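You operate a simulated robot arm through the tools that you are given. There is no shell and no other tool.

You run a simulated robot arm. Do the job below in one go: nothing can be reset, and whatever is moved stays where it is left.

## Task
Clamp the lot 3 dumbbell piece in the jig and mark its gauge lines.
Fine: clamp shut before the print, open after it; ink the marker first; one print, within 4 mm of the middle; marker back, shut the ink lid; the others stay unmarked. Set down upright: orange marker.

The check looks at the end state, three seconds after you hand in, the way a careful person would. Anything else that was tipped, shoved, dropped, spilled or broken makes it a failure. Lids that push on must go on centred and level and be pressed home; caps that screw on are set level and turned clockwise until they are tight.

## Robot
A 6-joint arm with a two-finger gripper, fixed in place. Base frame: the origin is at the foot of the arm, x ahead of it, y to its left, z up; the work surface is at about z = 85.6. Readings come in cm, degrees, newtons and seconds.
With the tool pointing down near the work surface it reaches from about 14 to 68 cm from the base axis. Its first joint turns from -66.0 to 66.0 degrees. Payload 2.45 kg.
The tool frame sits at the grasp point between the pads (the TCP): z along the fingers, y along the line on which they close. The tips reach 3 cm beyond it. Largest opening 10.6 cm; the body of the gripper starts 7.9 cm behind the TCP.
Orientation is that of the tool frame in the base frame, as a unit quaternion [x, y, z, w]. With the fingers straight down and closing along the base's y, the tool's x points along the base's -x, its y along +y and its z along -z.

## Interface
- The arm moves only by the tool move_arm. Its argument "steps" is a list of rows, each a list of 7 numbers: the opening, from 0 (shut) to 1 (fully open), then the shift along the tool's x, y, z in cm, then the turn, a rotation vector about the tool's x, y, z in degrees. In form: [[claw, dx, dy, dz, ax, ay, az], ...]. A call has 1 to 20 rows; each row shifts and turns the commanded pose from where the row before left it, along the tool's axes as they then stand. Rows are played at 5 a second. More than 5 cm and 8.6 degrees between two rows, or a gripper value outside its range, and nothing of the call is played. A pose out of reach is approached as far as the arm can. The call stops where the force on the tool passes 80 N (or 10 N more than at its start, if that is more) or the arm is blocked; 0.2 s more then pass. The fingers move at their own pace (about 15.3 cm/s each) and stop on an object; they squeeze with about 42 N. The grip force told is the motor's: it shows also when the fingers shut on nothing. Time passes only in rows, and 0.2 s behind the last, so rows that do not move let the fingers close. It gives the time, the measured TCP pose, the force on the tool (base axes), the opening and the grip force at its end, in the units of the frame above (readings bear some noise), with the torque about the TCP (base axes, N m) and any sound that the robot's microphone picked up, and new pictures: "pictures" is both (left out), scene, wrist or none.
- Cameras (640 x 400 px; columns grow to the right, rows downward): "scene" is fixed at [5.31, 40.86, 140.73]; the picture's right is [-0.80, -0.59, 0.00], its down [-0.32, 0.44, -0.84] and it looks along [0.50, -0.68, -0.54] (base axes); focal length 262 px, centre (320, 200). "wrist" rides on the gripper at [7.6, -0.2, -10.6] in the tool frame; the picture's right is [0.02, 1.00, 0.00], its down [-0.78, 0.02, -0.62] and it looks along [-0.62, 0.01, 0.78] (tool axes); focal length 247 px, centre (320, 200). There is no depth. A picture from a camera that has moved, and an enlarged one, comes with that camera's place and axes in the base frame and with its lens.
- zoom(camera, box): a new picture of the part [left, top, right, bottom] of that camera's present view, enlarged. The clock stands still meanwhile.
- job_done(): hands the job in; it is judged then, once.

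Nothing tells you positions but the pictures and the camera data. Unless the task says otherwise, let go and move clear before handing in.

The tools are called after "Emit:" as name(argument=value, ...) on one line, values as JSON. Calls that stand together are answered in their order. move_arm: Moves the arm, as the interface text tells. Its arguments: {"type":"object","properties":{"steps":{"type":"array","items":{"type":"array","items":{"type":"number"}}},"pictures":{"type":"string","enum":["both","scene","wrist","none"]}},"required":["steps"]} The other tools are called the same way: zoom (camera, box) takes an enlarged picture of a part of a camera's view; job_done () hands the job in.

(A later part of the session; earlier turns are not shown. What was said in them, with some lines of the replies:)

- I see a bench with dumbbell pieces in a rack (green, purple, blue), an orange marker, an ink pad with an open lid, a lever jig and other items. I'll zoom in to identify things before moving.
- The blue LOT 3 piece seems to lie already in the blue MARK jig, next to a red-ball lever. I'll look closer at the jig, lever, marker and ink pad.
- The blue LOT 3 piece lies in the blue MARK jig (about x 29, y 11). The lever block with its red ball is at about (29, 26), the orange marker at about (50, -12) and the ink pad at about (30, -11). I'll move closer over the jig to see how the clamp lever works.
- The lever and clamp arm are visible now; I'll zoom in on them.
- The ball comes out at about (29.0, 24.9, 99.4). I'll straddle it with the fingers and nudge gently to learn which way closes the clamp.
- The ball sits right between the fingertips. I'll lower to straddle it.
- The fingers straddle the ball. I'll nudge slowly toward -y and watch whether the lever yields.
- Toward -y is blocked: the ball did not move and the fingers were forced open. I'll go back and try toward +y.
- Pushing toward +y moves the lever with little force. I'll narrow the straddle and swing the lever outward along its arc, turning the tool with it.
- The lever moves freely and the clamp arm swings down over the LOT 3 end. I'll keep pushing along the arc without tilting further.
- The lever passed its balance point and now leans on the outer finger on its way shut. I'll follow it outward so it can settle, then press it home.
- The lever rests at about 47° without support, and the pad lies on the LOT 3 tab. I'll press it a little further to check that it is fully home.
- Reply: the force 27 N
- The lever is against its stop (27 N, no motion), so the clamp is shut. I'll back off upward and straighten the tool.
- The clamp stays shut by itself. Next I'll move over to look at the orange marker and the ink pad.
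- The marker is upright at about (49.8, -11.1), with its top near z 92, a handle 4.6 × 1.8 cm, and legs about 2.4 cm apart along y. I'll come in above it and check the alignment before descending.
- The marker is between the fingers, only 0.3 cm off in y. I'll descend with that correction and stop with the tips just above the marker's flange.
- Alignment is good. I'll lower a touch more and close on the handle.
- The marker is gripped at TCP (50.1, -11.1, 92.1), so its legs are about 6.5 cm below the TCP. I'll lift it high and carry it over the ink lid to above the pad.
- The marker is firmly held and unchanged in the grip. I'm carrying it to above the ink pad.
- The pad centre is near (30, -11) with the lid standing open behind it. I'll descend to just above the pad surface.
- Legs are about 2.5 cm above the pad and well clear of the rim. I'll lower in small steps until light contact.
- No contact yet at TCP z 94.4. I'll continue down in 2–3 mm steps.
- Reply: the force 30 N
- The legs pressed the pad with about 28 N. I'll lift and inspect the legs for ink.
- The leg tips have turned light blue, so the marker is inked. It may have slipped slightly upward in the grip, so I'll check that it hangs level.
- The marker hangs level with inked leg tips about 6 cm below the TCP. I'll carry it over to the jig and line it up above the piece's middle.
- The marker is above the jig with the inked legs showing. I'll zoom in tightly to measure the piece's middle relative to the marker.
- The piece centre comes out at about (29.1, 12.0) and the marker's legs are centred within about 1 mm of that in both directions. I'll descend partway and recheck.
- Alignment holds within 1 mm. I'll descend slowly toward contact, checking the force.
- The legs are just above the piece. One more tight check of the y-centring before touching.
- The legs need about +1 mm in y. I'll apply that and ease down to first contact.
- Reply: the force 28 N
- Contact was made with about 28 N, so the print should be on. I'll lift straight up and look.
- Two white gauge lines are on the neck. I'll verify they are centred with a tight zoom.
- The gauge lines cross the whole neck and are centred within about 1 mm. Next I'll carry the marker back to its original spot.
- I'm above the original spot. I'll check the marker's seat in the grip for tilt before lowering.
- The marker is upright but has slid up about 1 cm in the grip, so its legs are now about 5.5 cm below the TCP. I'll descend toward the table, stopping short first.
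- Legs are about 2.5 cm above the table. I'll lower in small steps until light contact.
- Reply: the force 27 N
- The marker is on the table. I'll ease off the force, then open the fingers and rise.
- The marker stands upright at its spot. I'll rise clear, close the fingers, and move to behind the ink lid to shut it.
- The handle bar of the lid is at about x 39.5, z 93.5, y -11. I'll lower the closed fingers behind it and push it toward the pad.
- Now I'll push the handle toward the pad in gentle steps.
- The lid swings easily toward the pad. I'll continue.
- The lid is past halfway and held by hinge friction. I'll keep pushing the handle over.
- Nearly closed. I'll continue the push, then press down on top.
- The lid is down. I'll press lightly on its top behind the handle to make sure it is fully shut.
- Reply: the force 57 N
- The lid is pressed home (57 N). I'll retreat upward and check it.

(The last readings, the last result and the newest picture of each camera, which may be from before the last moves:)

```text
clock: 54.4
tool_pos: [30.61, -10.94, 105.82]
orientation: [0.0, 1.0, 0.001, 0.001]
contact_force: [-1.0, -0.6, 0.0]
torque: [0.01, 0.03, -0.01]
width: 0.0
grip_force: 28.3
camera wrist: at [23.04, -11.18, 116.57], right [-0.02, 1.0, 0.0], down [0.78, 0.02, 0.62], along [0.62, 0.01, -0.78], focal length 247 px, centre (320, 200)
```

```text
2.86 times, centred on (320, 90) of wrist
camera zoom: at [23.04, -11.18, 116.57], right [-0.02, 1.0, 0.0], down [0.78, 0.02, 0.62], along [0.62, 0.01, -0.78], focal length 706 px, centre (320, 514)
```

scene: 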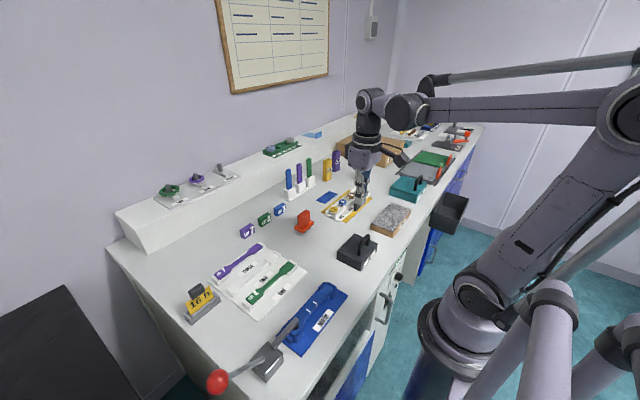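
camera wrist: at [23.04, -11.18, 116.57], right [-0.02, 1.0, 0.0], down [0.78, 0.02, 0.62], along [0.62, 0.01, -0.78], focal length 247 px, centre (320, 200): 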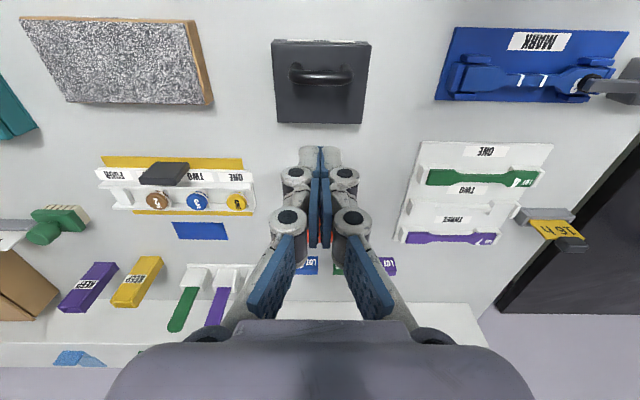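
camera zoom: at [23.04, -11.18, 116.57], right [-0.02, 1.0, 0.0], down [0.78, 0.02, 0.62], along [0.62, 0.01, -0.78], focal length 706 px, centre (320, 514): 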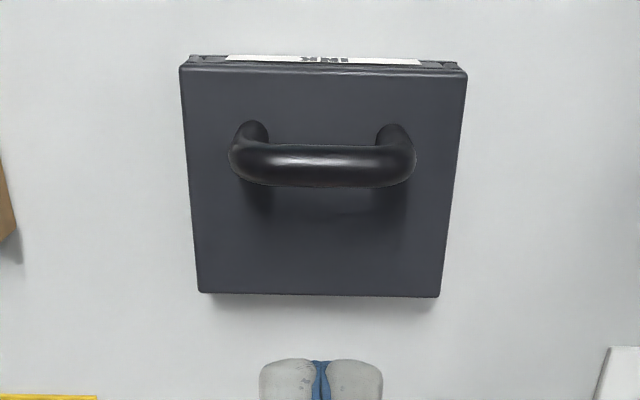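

The ink lid is shut square and the marker stands upright. Now I'll go back to the clamp lever to open it, approaching the ball with the same tilt as before.

Emit:
move_arm(steps=[[0, 0.156, 4.094, -0.62, 0, 0, 0], [0, 0.156, 4.094, -0.62, 0, 0, 0], [0, 0.156, 4.094, -0.62, 0, 0, 0], [0, 0.156, 4.094, -0.62, 0, 0, 0], [0, 0.156, 4.094, -0.62, 0, 0, 0], [0, 0.156, 4.094, -0.62, 0, 0, 0], [0.2, 0.156, 4.094, -0.62, 0, 0, 0], [0.4, 0.156, 4.094, -0.62, 0, 0, 0], [0.65, 0.156, 4.094, -0.62, 0, 0, 0], [0.65, 0.156, 4.094, -0.62, 0, 0, 0], [0.65, 0, 2.225, 1.925, 6, 0, 0], [0.65, 0, 2.414, 1.682, 6, 0, 0], [0.65, 0, 2.576, 1.42, 6, 0, 0], [0.65, 0, 2.711, 1.143, 6, 0, 0], [0.65, 0, 0, 0, 0, 0, 0]])

Emit:
zoom(camera="scene", box=[180, 270, 340, 400])

```text
clock: 57.6
tool_pos: [28.96, 38.7, 104.46]
orientation: [0.0, 0.978, -0.209, 0.0]
contact_force: [-0.4, -0.6, 0.3]
torque: [0.01, 0.0, 0.03]
width: 6.88
grip_force: 0.1
camera wrist: at [21.41, 42.82, 114.28], right [-0.02, 0.91, -0.41], down [0.78, 0.27, 0.56], along [0.62, -0.31, -0.72], focal length 247 px, centre (320, 200)
```

scene: 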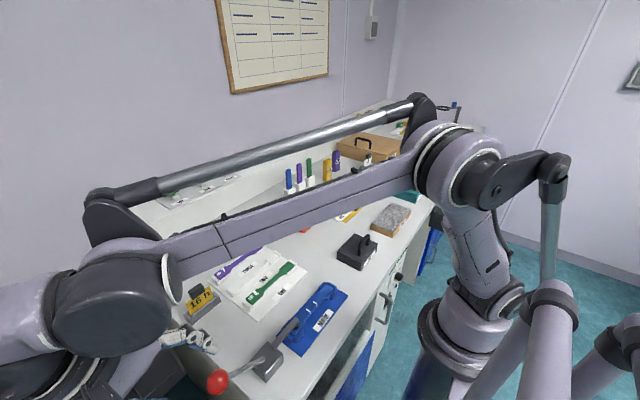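
wrist: 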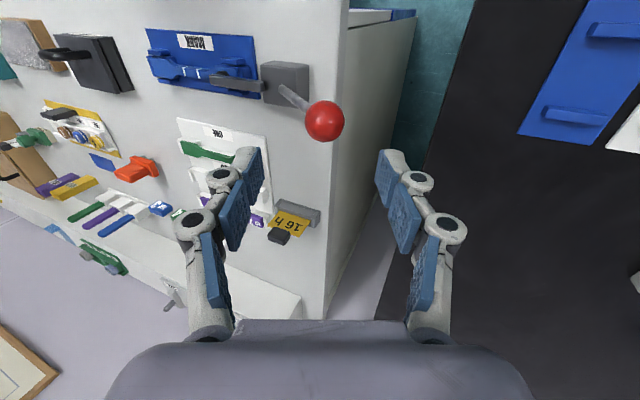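

```text
3.08 times, centred on (260, 335) of scene
camera zoom: at [5.3, 40.87, 140.73], right [-0.8, -0.59, 0.0], down [-0.32, 0.44, -0.84], along [0.5, -0.68, -0.54], focal length 808 px, centre (505, -215)
```

zoom: 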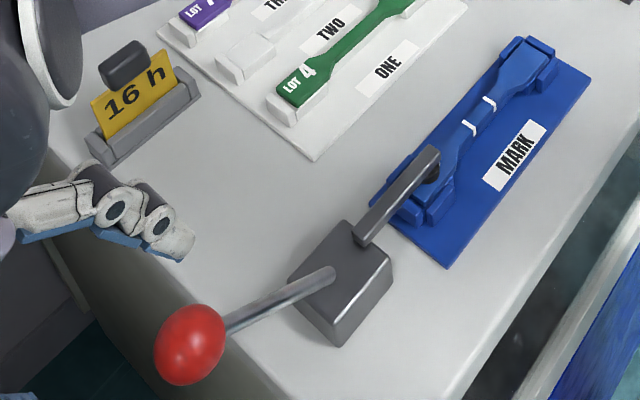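

The ball is right below between the fingers. I'll lower to straddle it.

Emit:
move_arm(steps=[[0.65, 0, 0.15, 2.7, 0, 0, 0], [0.65, 0, 0, 2.7, 0, 0, 0], [0.65, 0, 0, 2.6, 0, 0, 0], [0.5, 0, 0, 0, 0, 0, 0], [0.5, 0, 0, 0, 0, 0, 0]])

Emit:
zoom(camera="wrist", box=[150, 20, 410, 220])

```text
clock: 58.8
tool_pos: [28.99, 35.51, 97.19]
orientation: [0.0, 0.978, -0.208, 0.0]
contact_force: [0.6, 0.0, 0.7]
torque: [0.0, -0.01, -0.01]
width: 5.31
grip_force: 0.1
camera wrist: at [21.39, 39.65, 107.11], right [-0.02, 0.91, -0.41], down [0.78, 0.27, 0.56], along [0.62, -0.31, -0.72], focal length 247 px, centre (320, 200)
```

scene: 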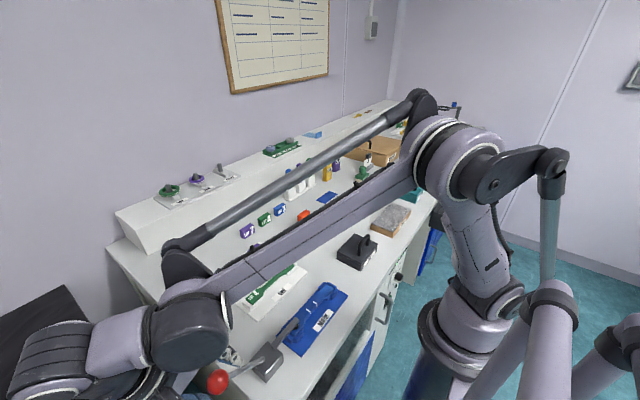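
wrist: 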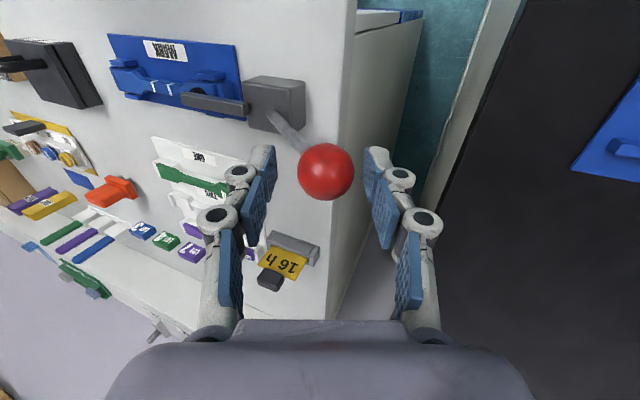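

```text
2.00 times, centred on (280, 120) of wrist
camera zoom: at [21.39, 39.65, 107.11], right [-0.02, 0.91, -0.41], down [0.78, 0.27, 0.56], along [0.62, -0.31, -0.72], focal length 494 px, centre (400, 360)
```

zoom: 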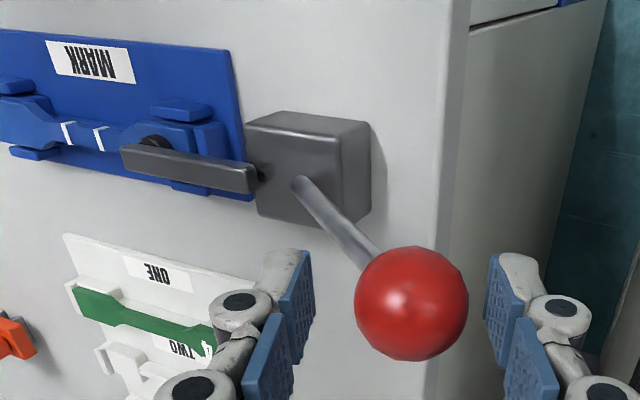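

Straddled. Now I'll swing the lever back toward -y along its arc.

Emit:
move_arm(steps=[[0.5, 0, -0.5, 0, 0, 0, 0], [0.5, 0, -0.5, -0.1, 0, 0, 0], [0.5, 0, -0.6, -0.2, 0, 0, 0], [0.5, 0, -0.7, -0.22, 0, 0, 0], [0.5, 0, -0.7, -0.22, 0, 0, 0], [0.5, 0, 0, 0, 0, 0, 0]])

Emit:
zoom(camera="wrist", box=[150, 20, 410, 220])

```text
clock: 60.2
tool_pos: [29.09, 33.13, 99.14]
orientation: [-0.001, 0.978, -0.208, -0.001]
contact_force: [0.2, 2.5, -0.5]
torque: [0.08, 0.01, -0.01]
width: 5.45
grip_force: 1.4
camera wrist: at [21.58, 37.33, 108.95], right [-0.02, 0.91, -0.41], down [0.78, 0.27, 0.56], along [0.62, -0.31, -0.72], focal length 247 px, centre (320, 200)
```

scene: 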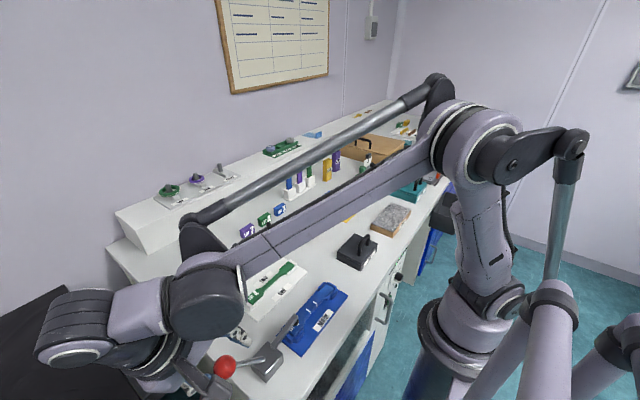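
wrist: 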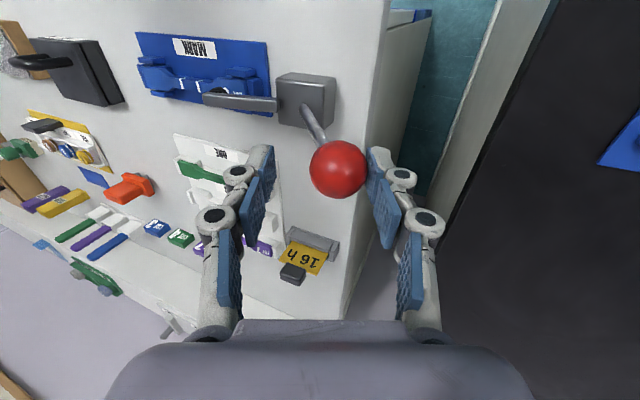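

```text
2.00 times, centred on (280, 120) of wrist
camera zoom: at [21.58, 37.33, 108.95], right [-0.02, 0.91, -0.41], down [0.78, 0.27, 0.56], along [0.62, -0.31, -0.72], focal length 494 px, centre (400, 360)
```

zoom: 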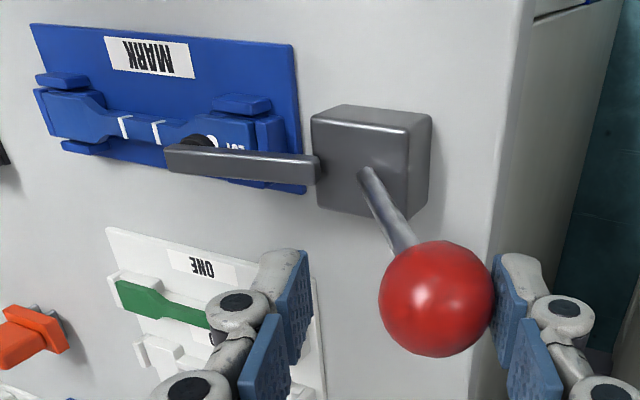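

The lever swings back freely. I'll continue the swing, turning the tool back upright.

Emit:
move_arm(steps=[[0.5, 0, -1.293, -0.083, -6, 0, 0], [0.5, 0, -1.293, -0.083, -6, 0, 0], [0.5, 0, -1.293, -0.083, -6, 0, 0], [0.5, 0, -1.293, -0.083, -6, 0, 0], [0.5, 0, 0, 0, 0, 0, 0]])

Emit:
zoom(camera="scene", box=[220, 270, 340, 390])

```text
clock: 61.4
tool_pos: [29.03, 28.31, 100.77]
orientation: [0.0, 1.0, 0.001, 0.0]
contact_force: [0.9, 1.5, -0.3]
torque: [0.0, -0.02, -0.01]
width: 5.3
grip_force: 0.1
camera wrist: at [21.53, 28.2, 111.51], right [-0.02, 1.0, 0.0], down [0.78, 0.02, 0.62], along [0.62, 0.01, -0.78], focal length 247 px, centre (320, 200)
```

scene: 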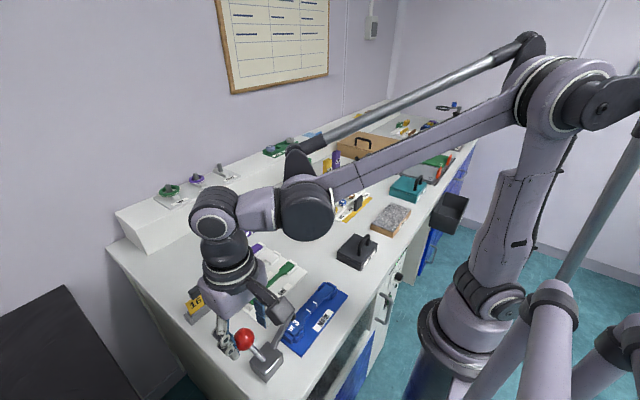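
wrist: 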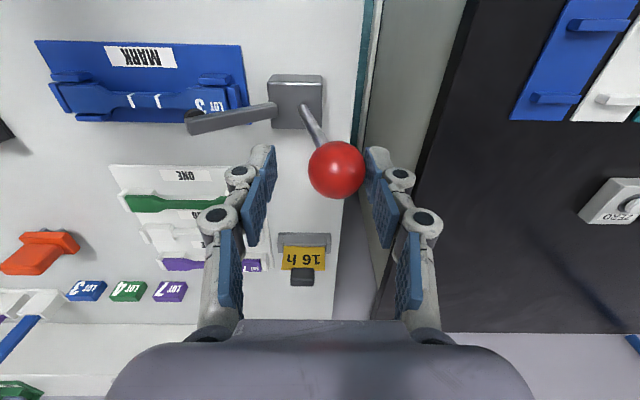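

```text
3.33 times, centred on (280, 330) of scene
camera zoom: at [5.31, 40.86, 140.73], right [-0.8, -0.59, 0.0], down [-0.32, 0.44, -0.84], along [0.5, -0.68, -0.54], focal length 875 px, centre (453, -233)
```

zoom: 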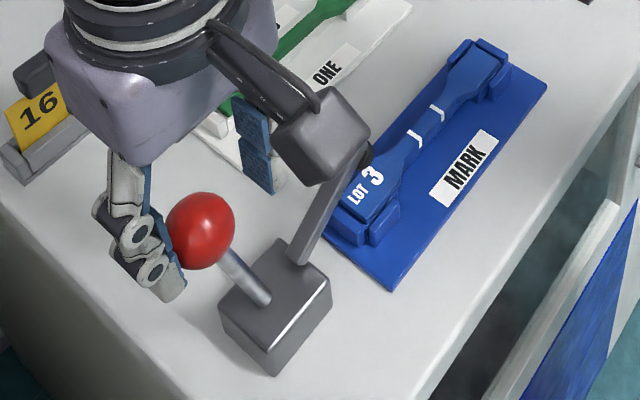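

The lever is nearly upright and the pad has lifted off the piece. I'll push it the rest of the way to the open stop.

Emit:
move_arm(steps=[[0.5, 0, -0.7, 0, 0, 0, 0], [0.5, 0, -0.7, 0, 0, 0, 0], [0.5, 0, -0.7, 0, 0, 0, 0], [0.5, 0, -0.7, 0, 0, 0, 0], [0.5, 0, -0.7, 0, 0, 0, 0], [0.5, 0, -0.7, 0, 0, 0, 0], [0.5, 0, -0.5, 0, 0, 0, 0], [0.5, 0, 0, 0, 0, 0, 0]])

Emit:
zoom(camera="scene", box=[220, 270, 340, 390])

```text
clock: 63.2
tool_pos: [29.07, 23.74, 100.6]
orientation: [0.001, 1.0, 0.002, 0.001]
contact_force: [-1.1, 6.4, -3.5]
torque: [0.02, 0.02, -0.02]
width: 5.69
grip_force: 3.2
camera wrist: at [21.47, 23.53, 111.41], right [-0.02, 1.0, 0.0], down [0.78, 0.02, 0.62], along [0.62, 0.01, -0.78], focal length 247 px, centre (320, 200)
```

scene: 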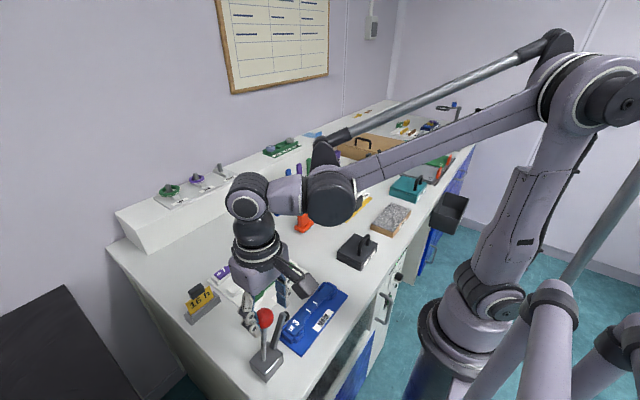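
wrist: 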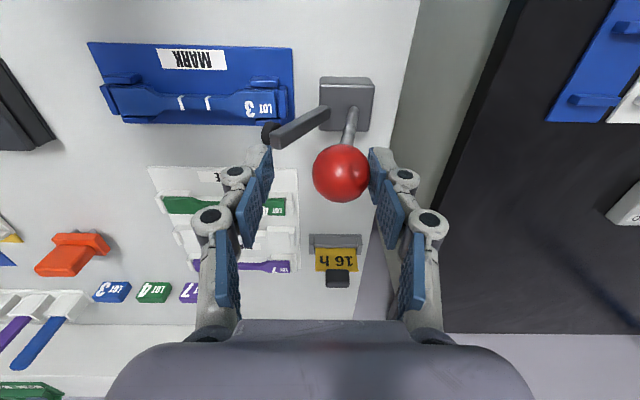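

```text
3.33 times, centred on (280, 330) of scene
camera zoom: at [5.31, 40.89, 140.73], right [-0.8, -0.59, 0.0], down [-0.32, 0.44, -0.84], along [0.5, -0.68, -0.54], focal length 875 px, centre (453, -233)
```

zoom: 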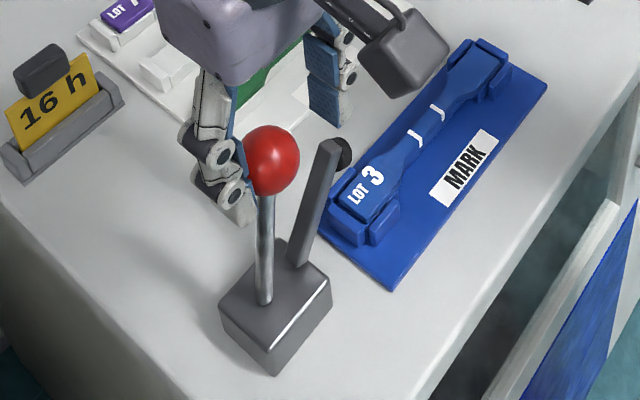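

The lever is back at its open stop. I'll centre the fingers off the ball and rise straight up.

Emit:
move_arm(steps=[[0.6, 0, 0.6, 0, 0, 0, 0], [0.6, 0, 0.5, 0, 0, 0, 0], [0.6, 0, 0, -3, 0, 0, 0], [0.6, 0, 0, -4, 0, 0, 0], [0.6, 0, 0, -4, 0, 0, 0], [0.6, 2, -3, -2, 0, 0, 0], [0.6, 2, -3, -2, 0, 0, 0], [0.6, 0, 0, 0, 0, 0, 0]])

Emit:
zoom(camera="scene", box=[220, 270, 340, 390])

Emit:
zoom(camera="wrist", box=[200, 60, 460, 220])

Emit:
zoom(camera="scene", box=[180, 170, 420, 320])

```text
clock: 65.0
tool_pos: [24.98, 18.74, 115.67]
orientation: [-0.001, 1.0, 0.0, 0.0]
contact_force: [0.3, -0.4, -0.8]
torque: [0.05, -0.02, 0.0]
width: 6.33
grip_force: 0.0
camera wrist: at [17.41, 18.57, 126.46], right [-0.02, 1.0, 0.0], down [0.78, 0.02, 0.62], along [0.62, 0.01, -0.78], focal length 247 px, centre (320, 200)
```

scene: 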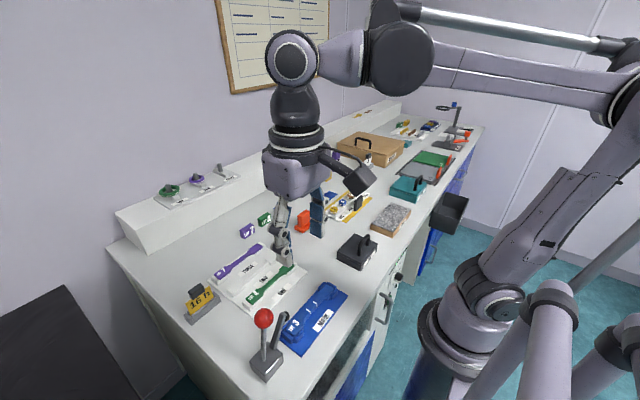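
wrist: 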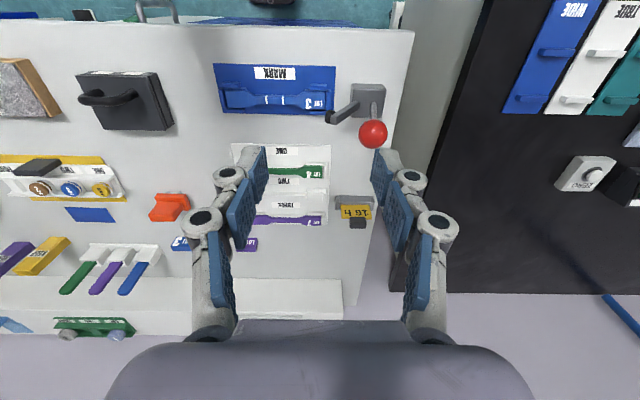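

```text
3.33 times, centred on (280, 330) of scene
camera zoom: at [5.3, 40.86, 140.73], right [-0.8, -0.59, 0.0], down [-0.32, 0.44, -0.84], along [0.5, -0.68, -0.54], focal length 875 px, centre (453, -233)
```

zoom: 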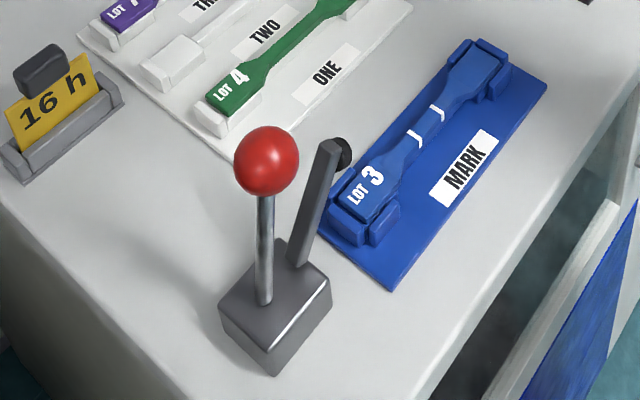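

```text
2.46 times, centred on (330, 140) of wrist
camera zoom: at [17.41, 18.57, 126.46], right [-0.02, 1.0, 0.0], down [0.78, 0.02, 0.62], along [0.62, 0.01, -0.78], focal length 608 px, centre (295, 348)
```

zoom: 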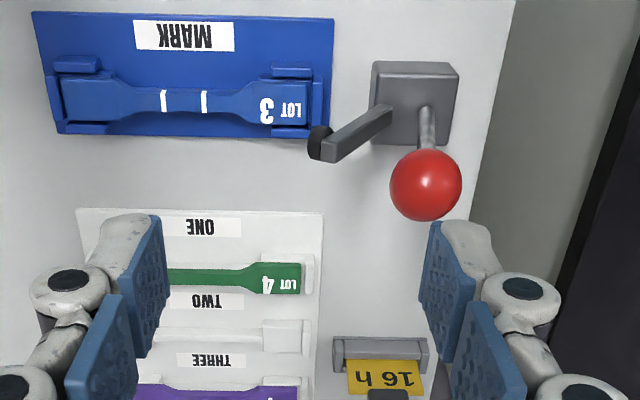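

```text
2.67 times, centred on (300, 245) of scene
camera zoom: at [5.3, 40.86, 140.73], right [-0.8, -0.59, 0.0], down [-0.32, 0.44, -0.84], along [0.5, -0.68, -0.54], focal length 700 px, centre (373, 80)
```

zoom: 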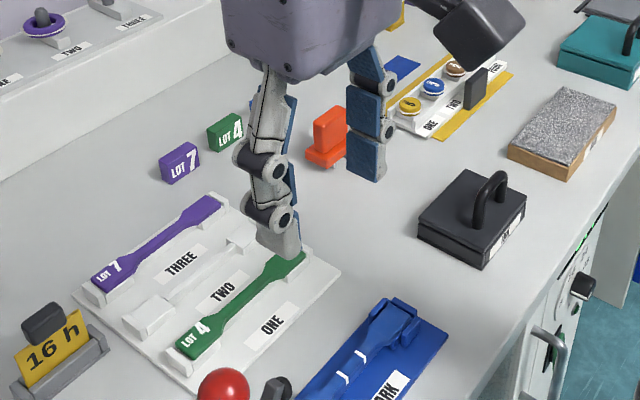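

The clamp is open, the lines are centred, the lid is shut and the marker is upright. I'll move clear to the start height for a final unobstructed check.

Emit:
move_arm(steps=[[0.6, -2.0, -2.7, -2.1, 0, 0, 0], [0.6, -2.0, -2.7, -2.1, 0, 0, 0], [0.6, -2.0, -2.7, -2.1, 0, 0, 0], [0.6, -2.2, -2.7, -2.1, 0, 0, 0], [0.6, -2.2, -2.7, -2.0, 0, 0, 0], [0.6, 0, 0, 0, 0, 0, 0]])

Emit:
zoom(camera="scene", box=[270, 130, 430, 270])

Emit:
zoom(camera="wrist", box=[300, 0, 420, 60])

Emit:
zoom(camera="wrist", box=[60, 0, 320, 200])

```text
clock: 66.4
tool_pos: [35.66, 5.37, 126.08]
orientation: [0.0, 1.0, 0.0, 0.0]
contact_force: [0.0, -0.3, 0.4]
torque: [-0.01, 0.05, 0.01]
width: 6.37
grip_force: 0.1
camera wrist: at [28.21, 5.12, 136.83], right [-0.02, 1.0, 0.0], down [0.78, 0.02, 0.62], along [0.62, 0.01, -0.78], focal length 247 px, centre (320, 200)
```

scene: 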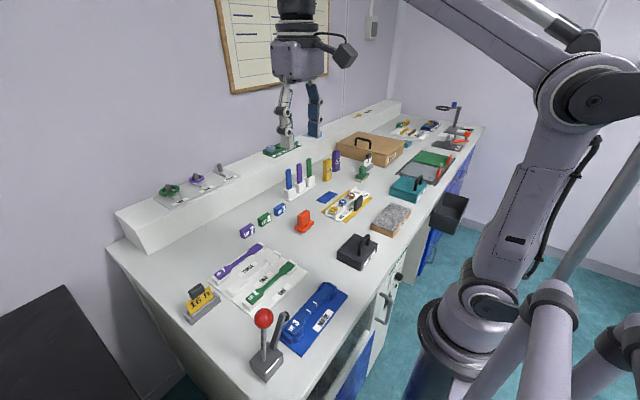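
wrist: 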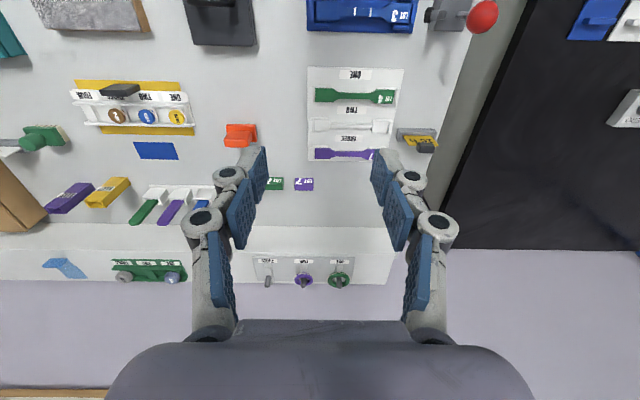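

```text
2.86 times, centred on (350, 200) of scene
camera zoom: at [5.31, 40.86, 140.73], right [-0.8, -0.59, 0.0], down [-0.32, 0.44, -0.84], along [0.5, -0.68, -0.54], focal length 750 px, centre (234, 200)
```

zoom: 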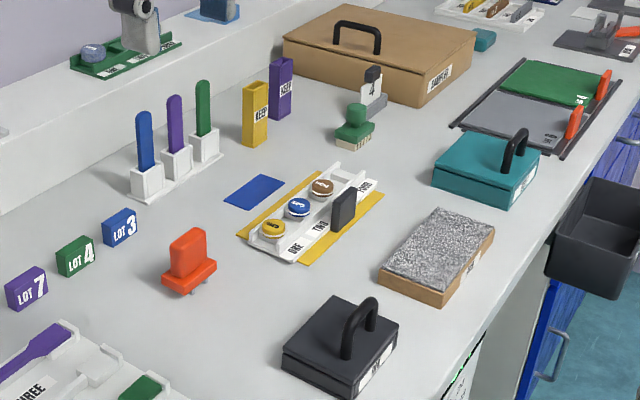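

```text
5.33 times, centred on (360, 30) of wrist
camera zoom: at [28.21, 5.12, 136.83], right [-0.02, 1.0, 0.0], down [0.78, 0.02, 0.62], along [0.62, 0.01, -0.78], focal length 1317 px, centre (107, 1107)
```

zoom: 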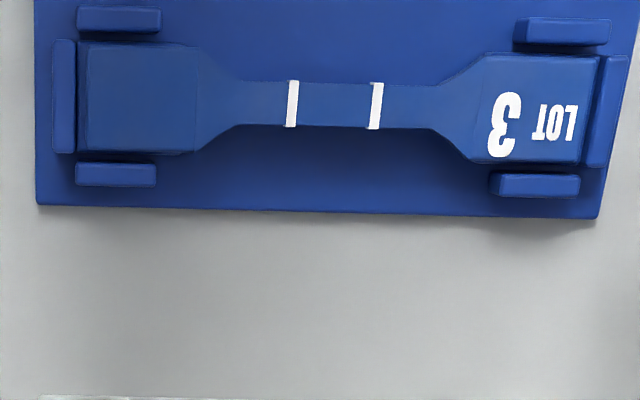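

```text
2.00 times, centred on (190, 100) of wrist
camera zoom: at [28.21, 5.12, 136.83], right [-0.02, 1.0, 0.0], down [0.78, 0.02, 0.62], along [0.62, 0.01, -0.78], focal length 494 px, centre (580, 400)
```

zoom: 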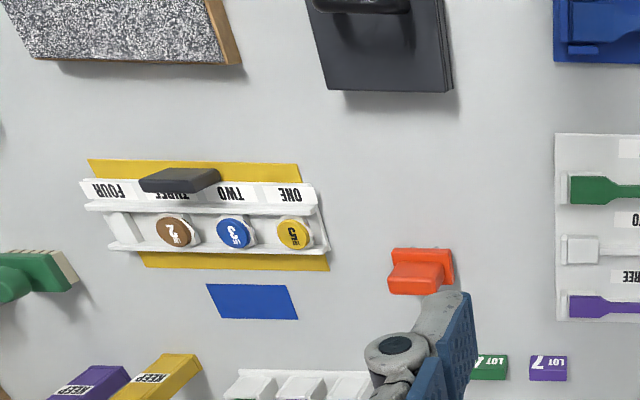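

The final view shows:
- LOT 3 carries two gauge lines at its middle, and the other pieces are unmarked.
- The clamp is open.
- The ink lid is shut.
- The orange marker stands upright where it was, and nothing else has moved.

I'm handing in.

Emit:
job_done()

```text
The job is handed in.
```

The LOT 3 piece now has its two gauge lines on the neck, about 1 mm from the middle by my camera measurements. The job is handed in; I haven't seen the check result.

- **Clamp:** I shut it against its stop before the print and opened it back to its open stop afterwards.
- **Marker:** I pressed it on the ink pad once (about 28 N) and made one print on the piece (about 28 N). It is back upright at its original spot, within a few millimetres. It slid up about 1 cm in the gripper during the presses but stayed level.
- **Ink lid:** I swung it shut and pressed it home with about 57 N. It sits square on the case.
- **Everything else:** LOT 4 and LOT 7 are unmarked, and nothing else on the bench appears to have moved. The gripper is empty and clear of the bench.
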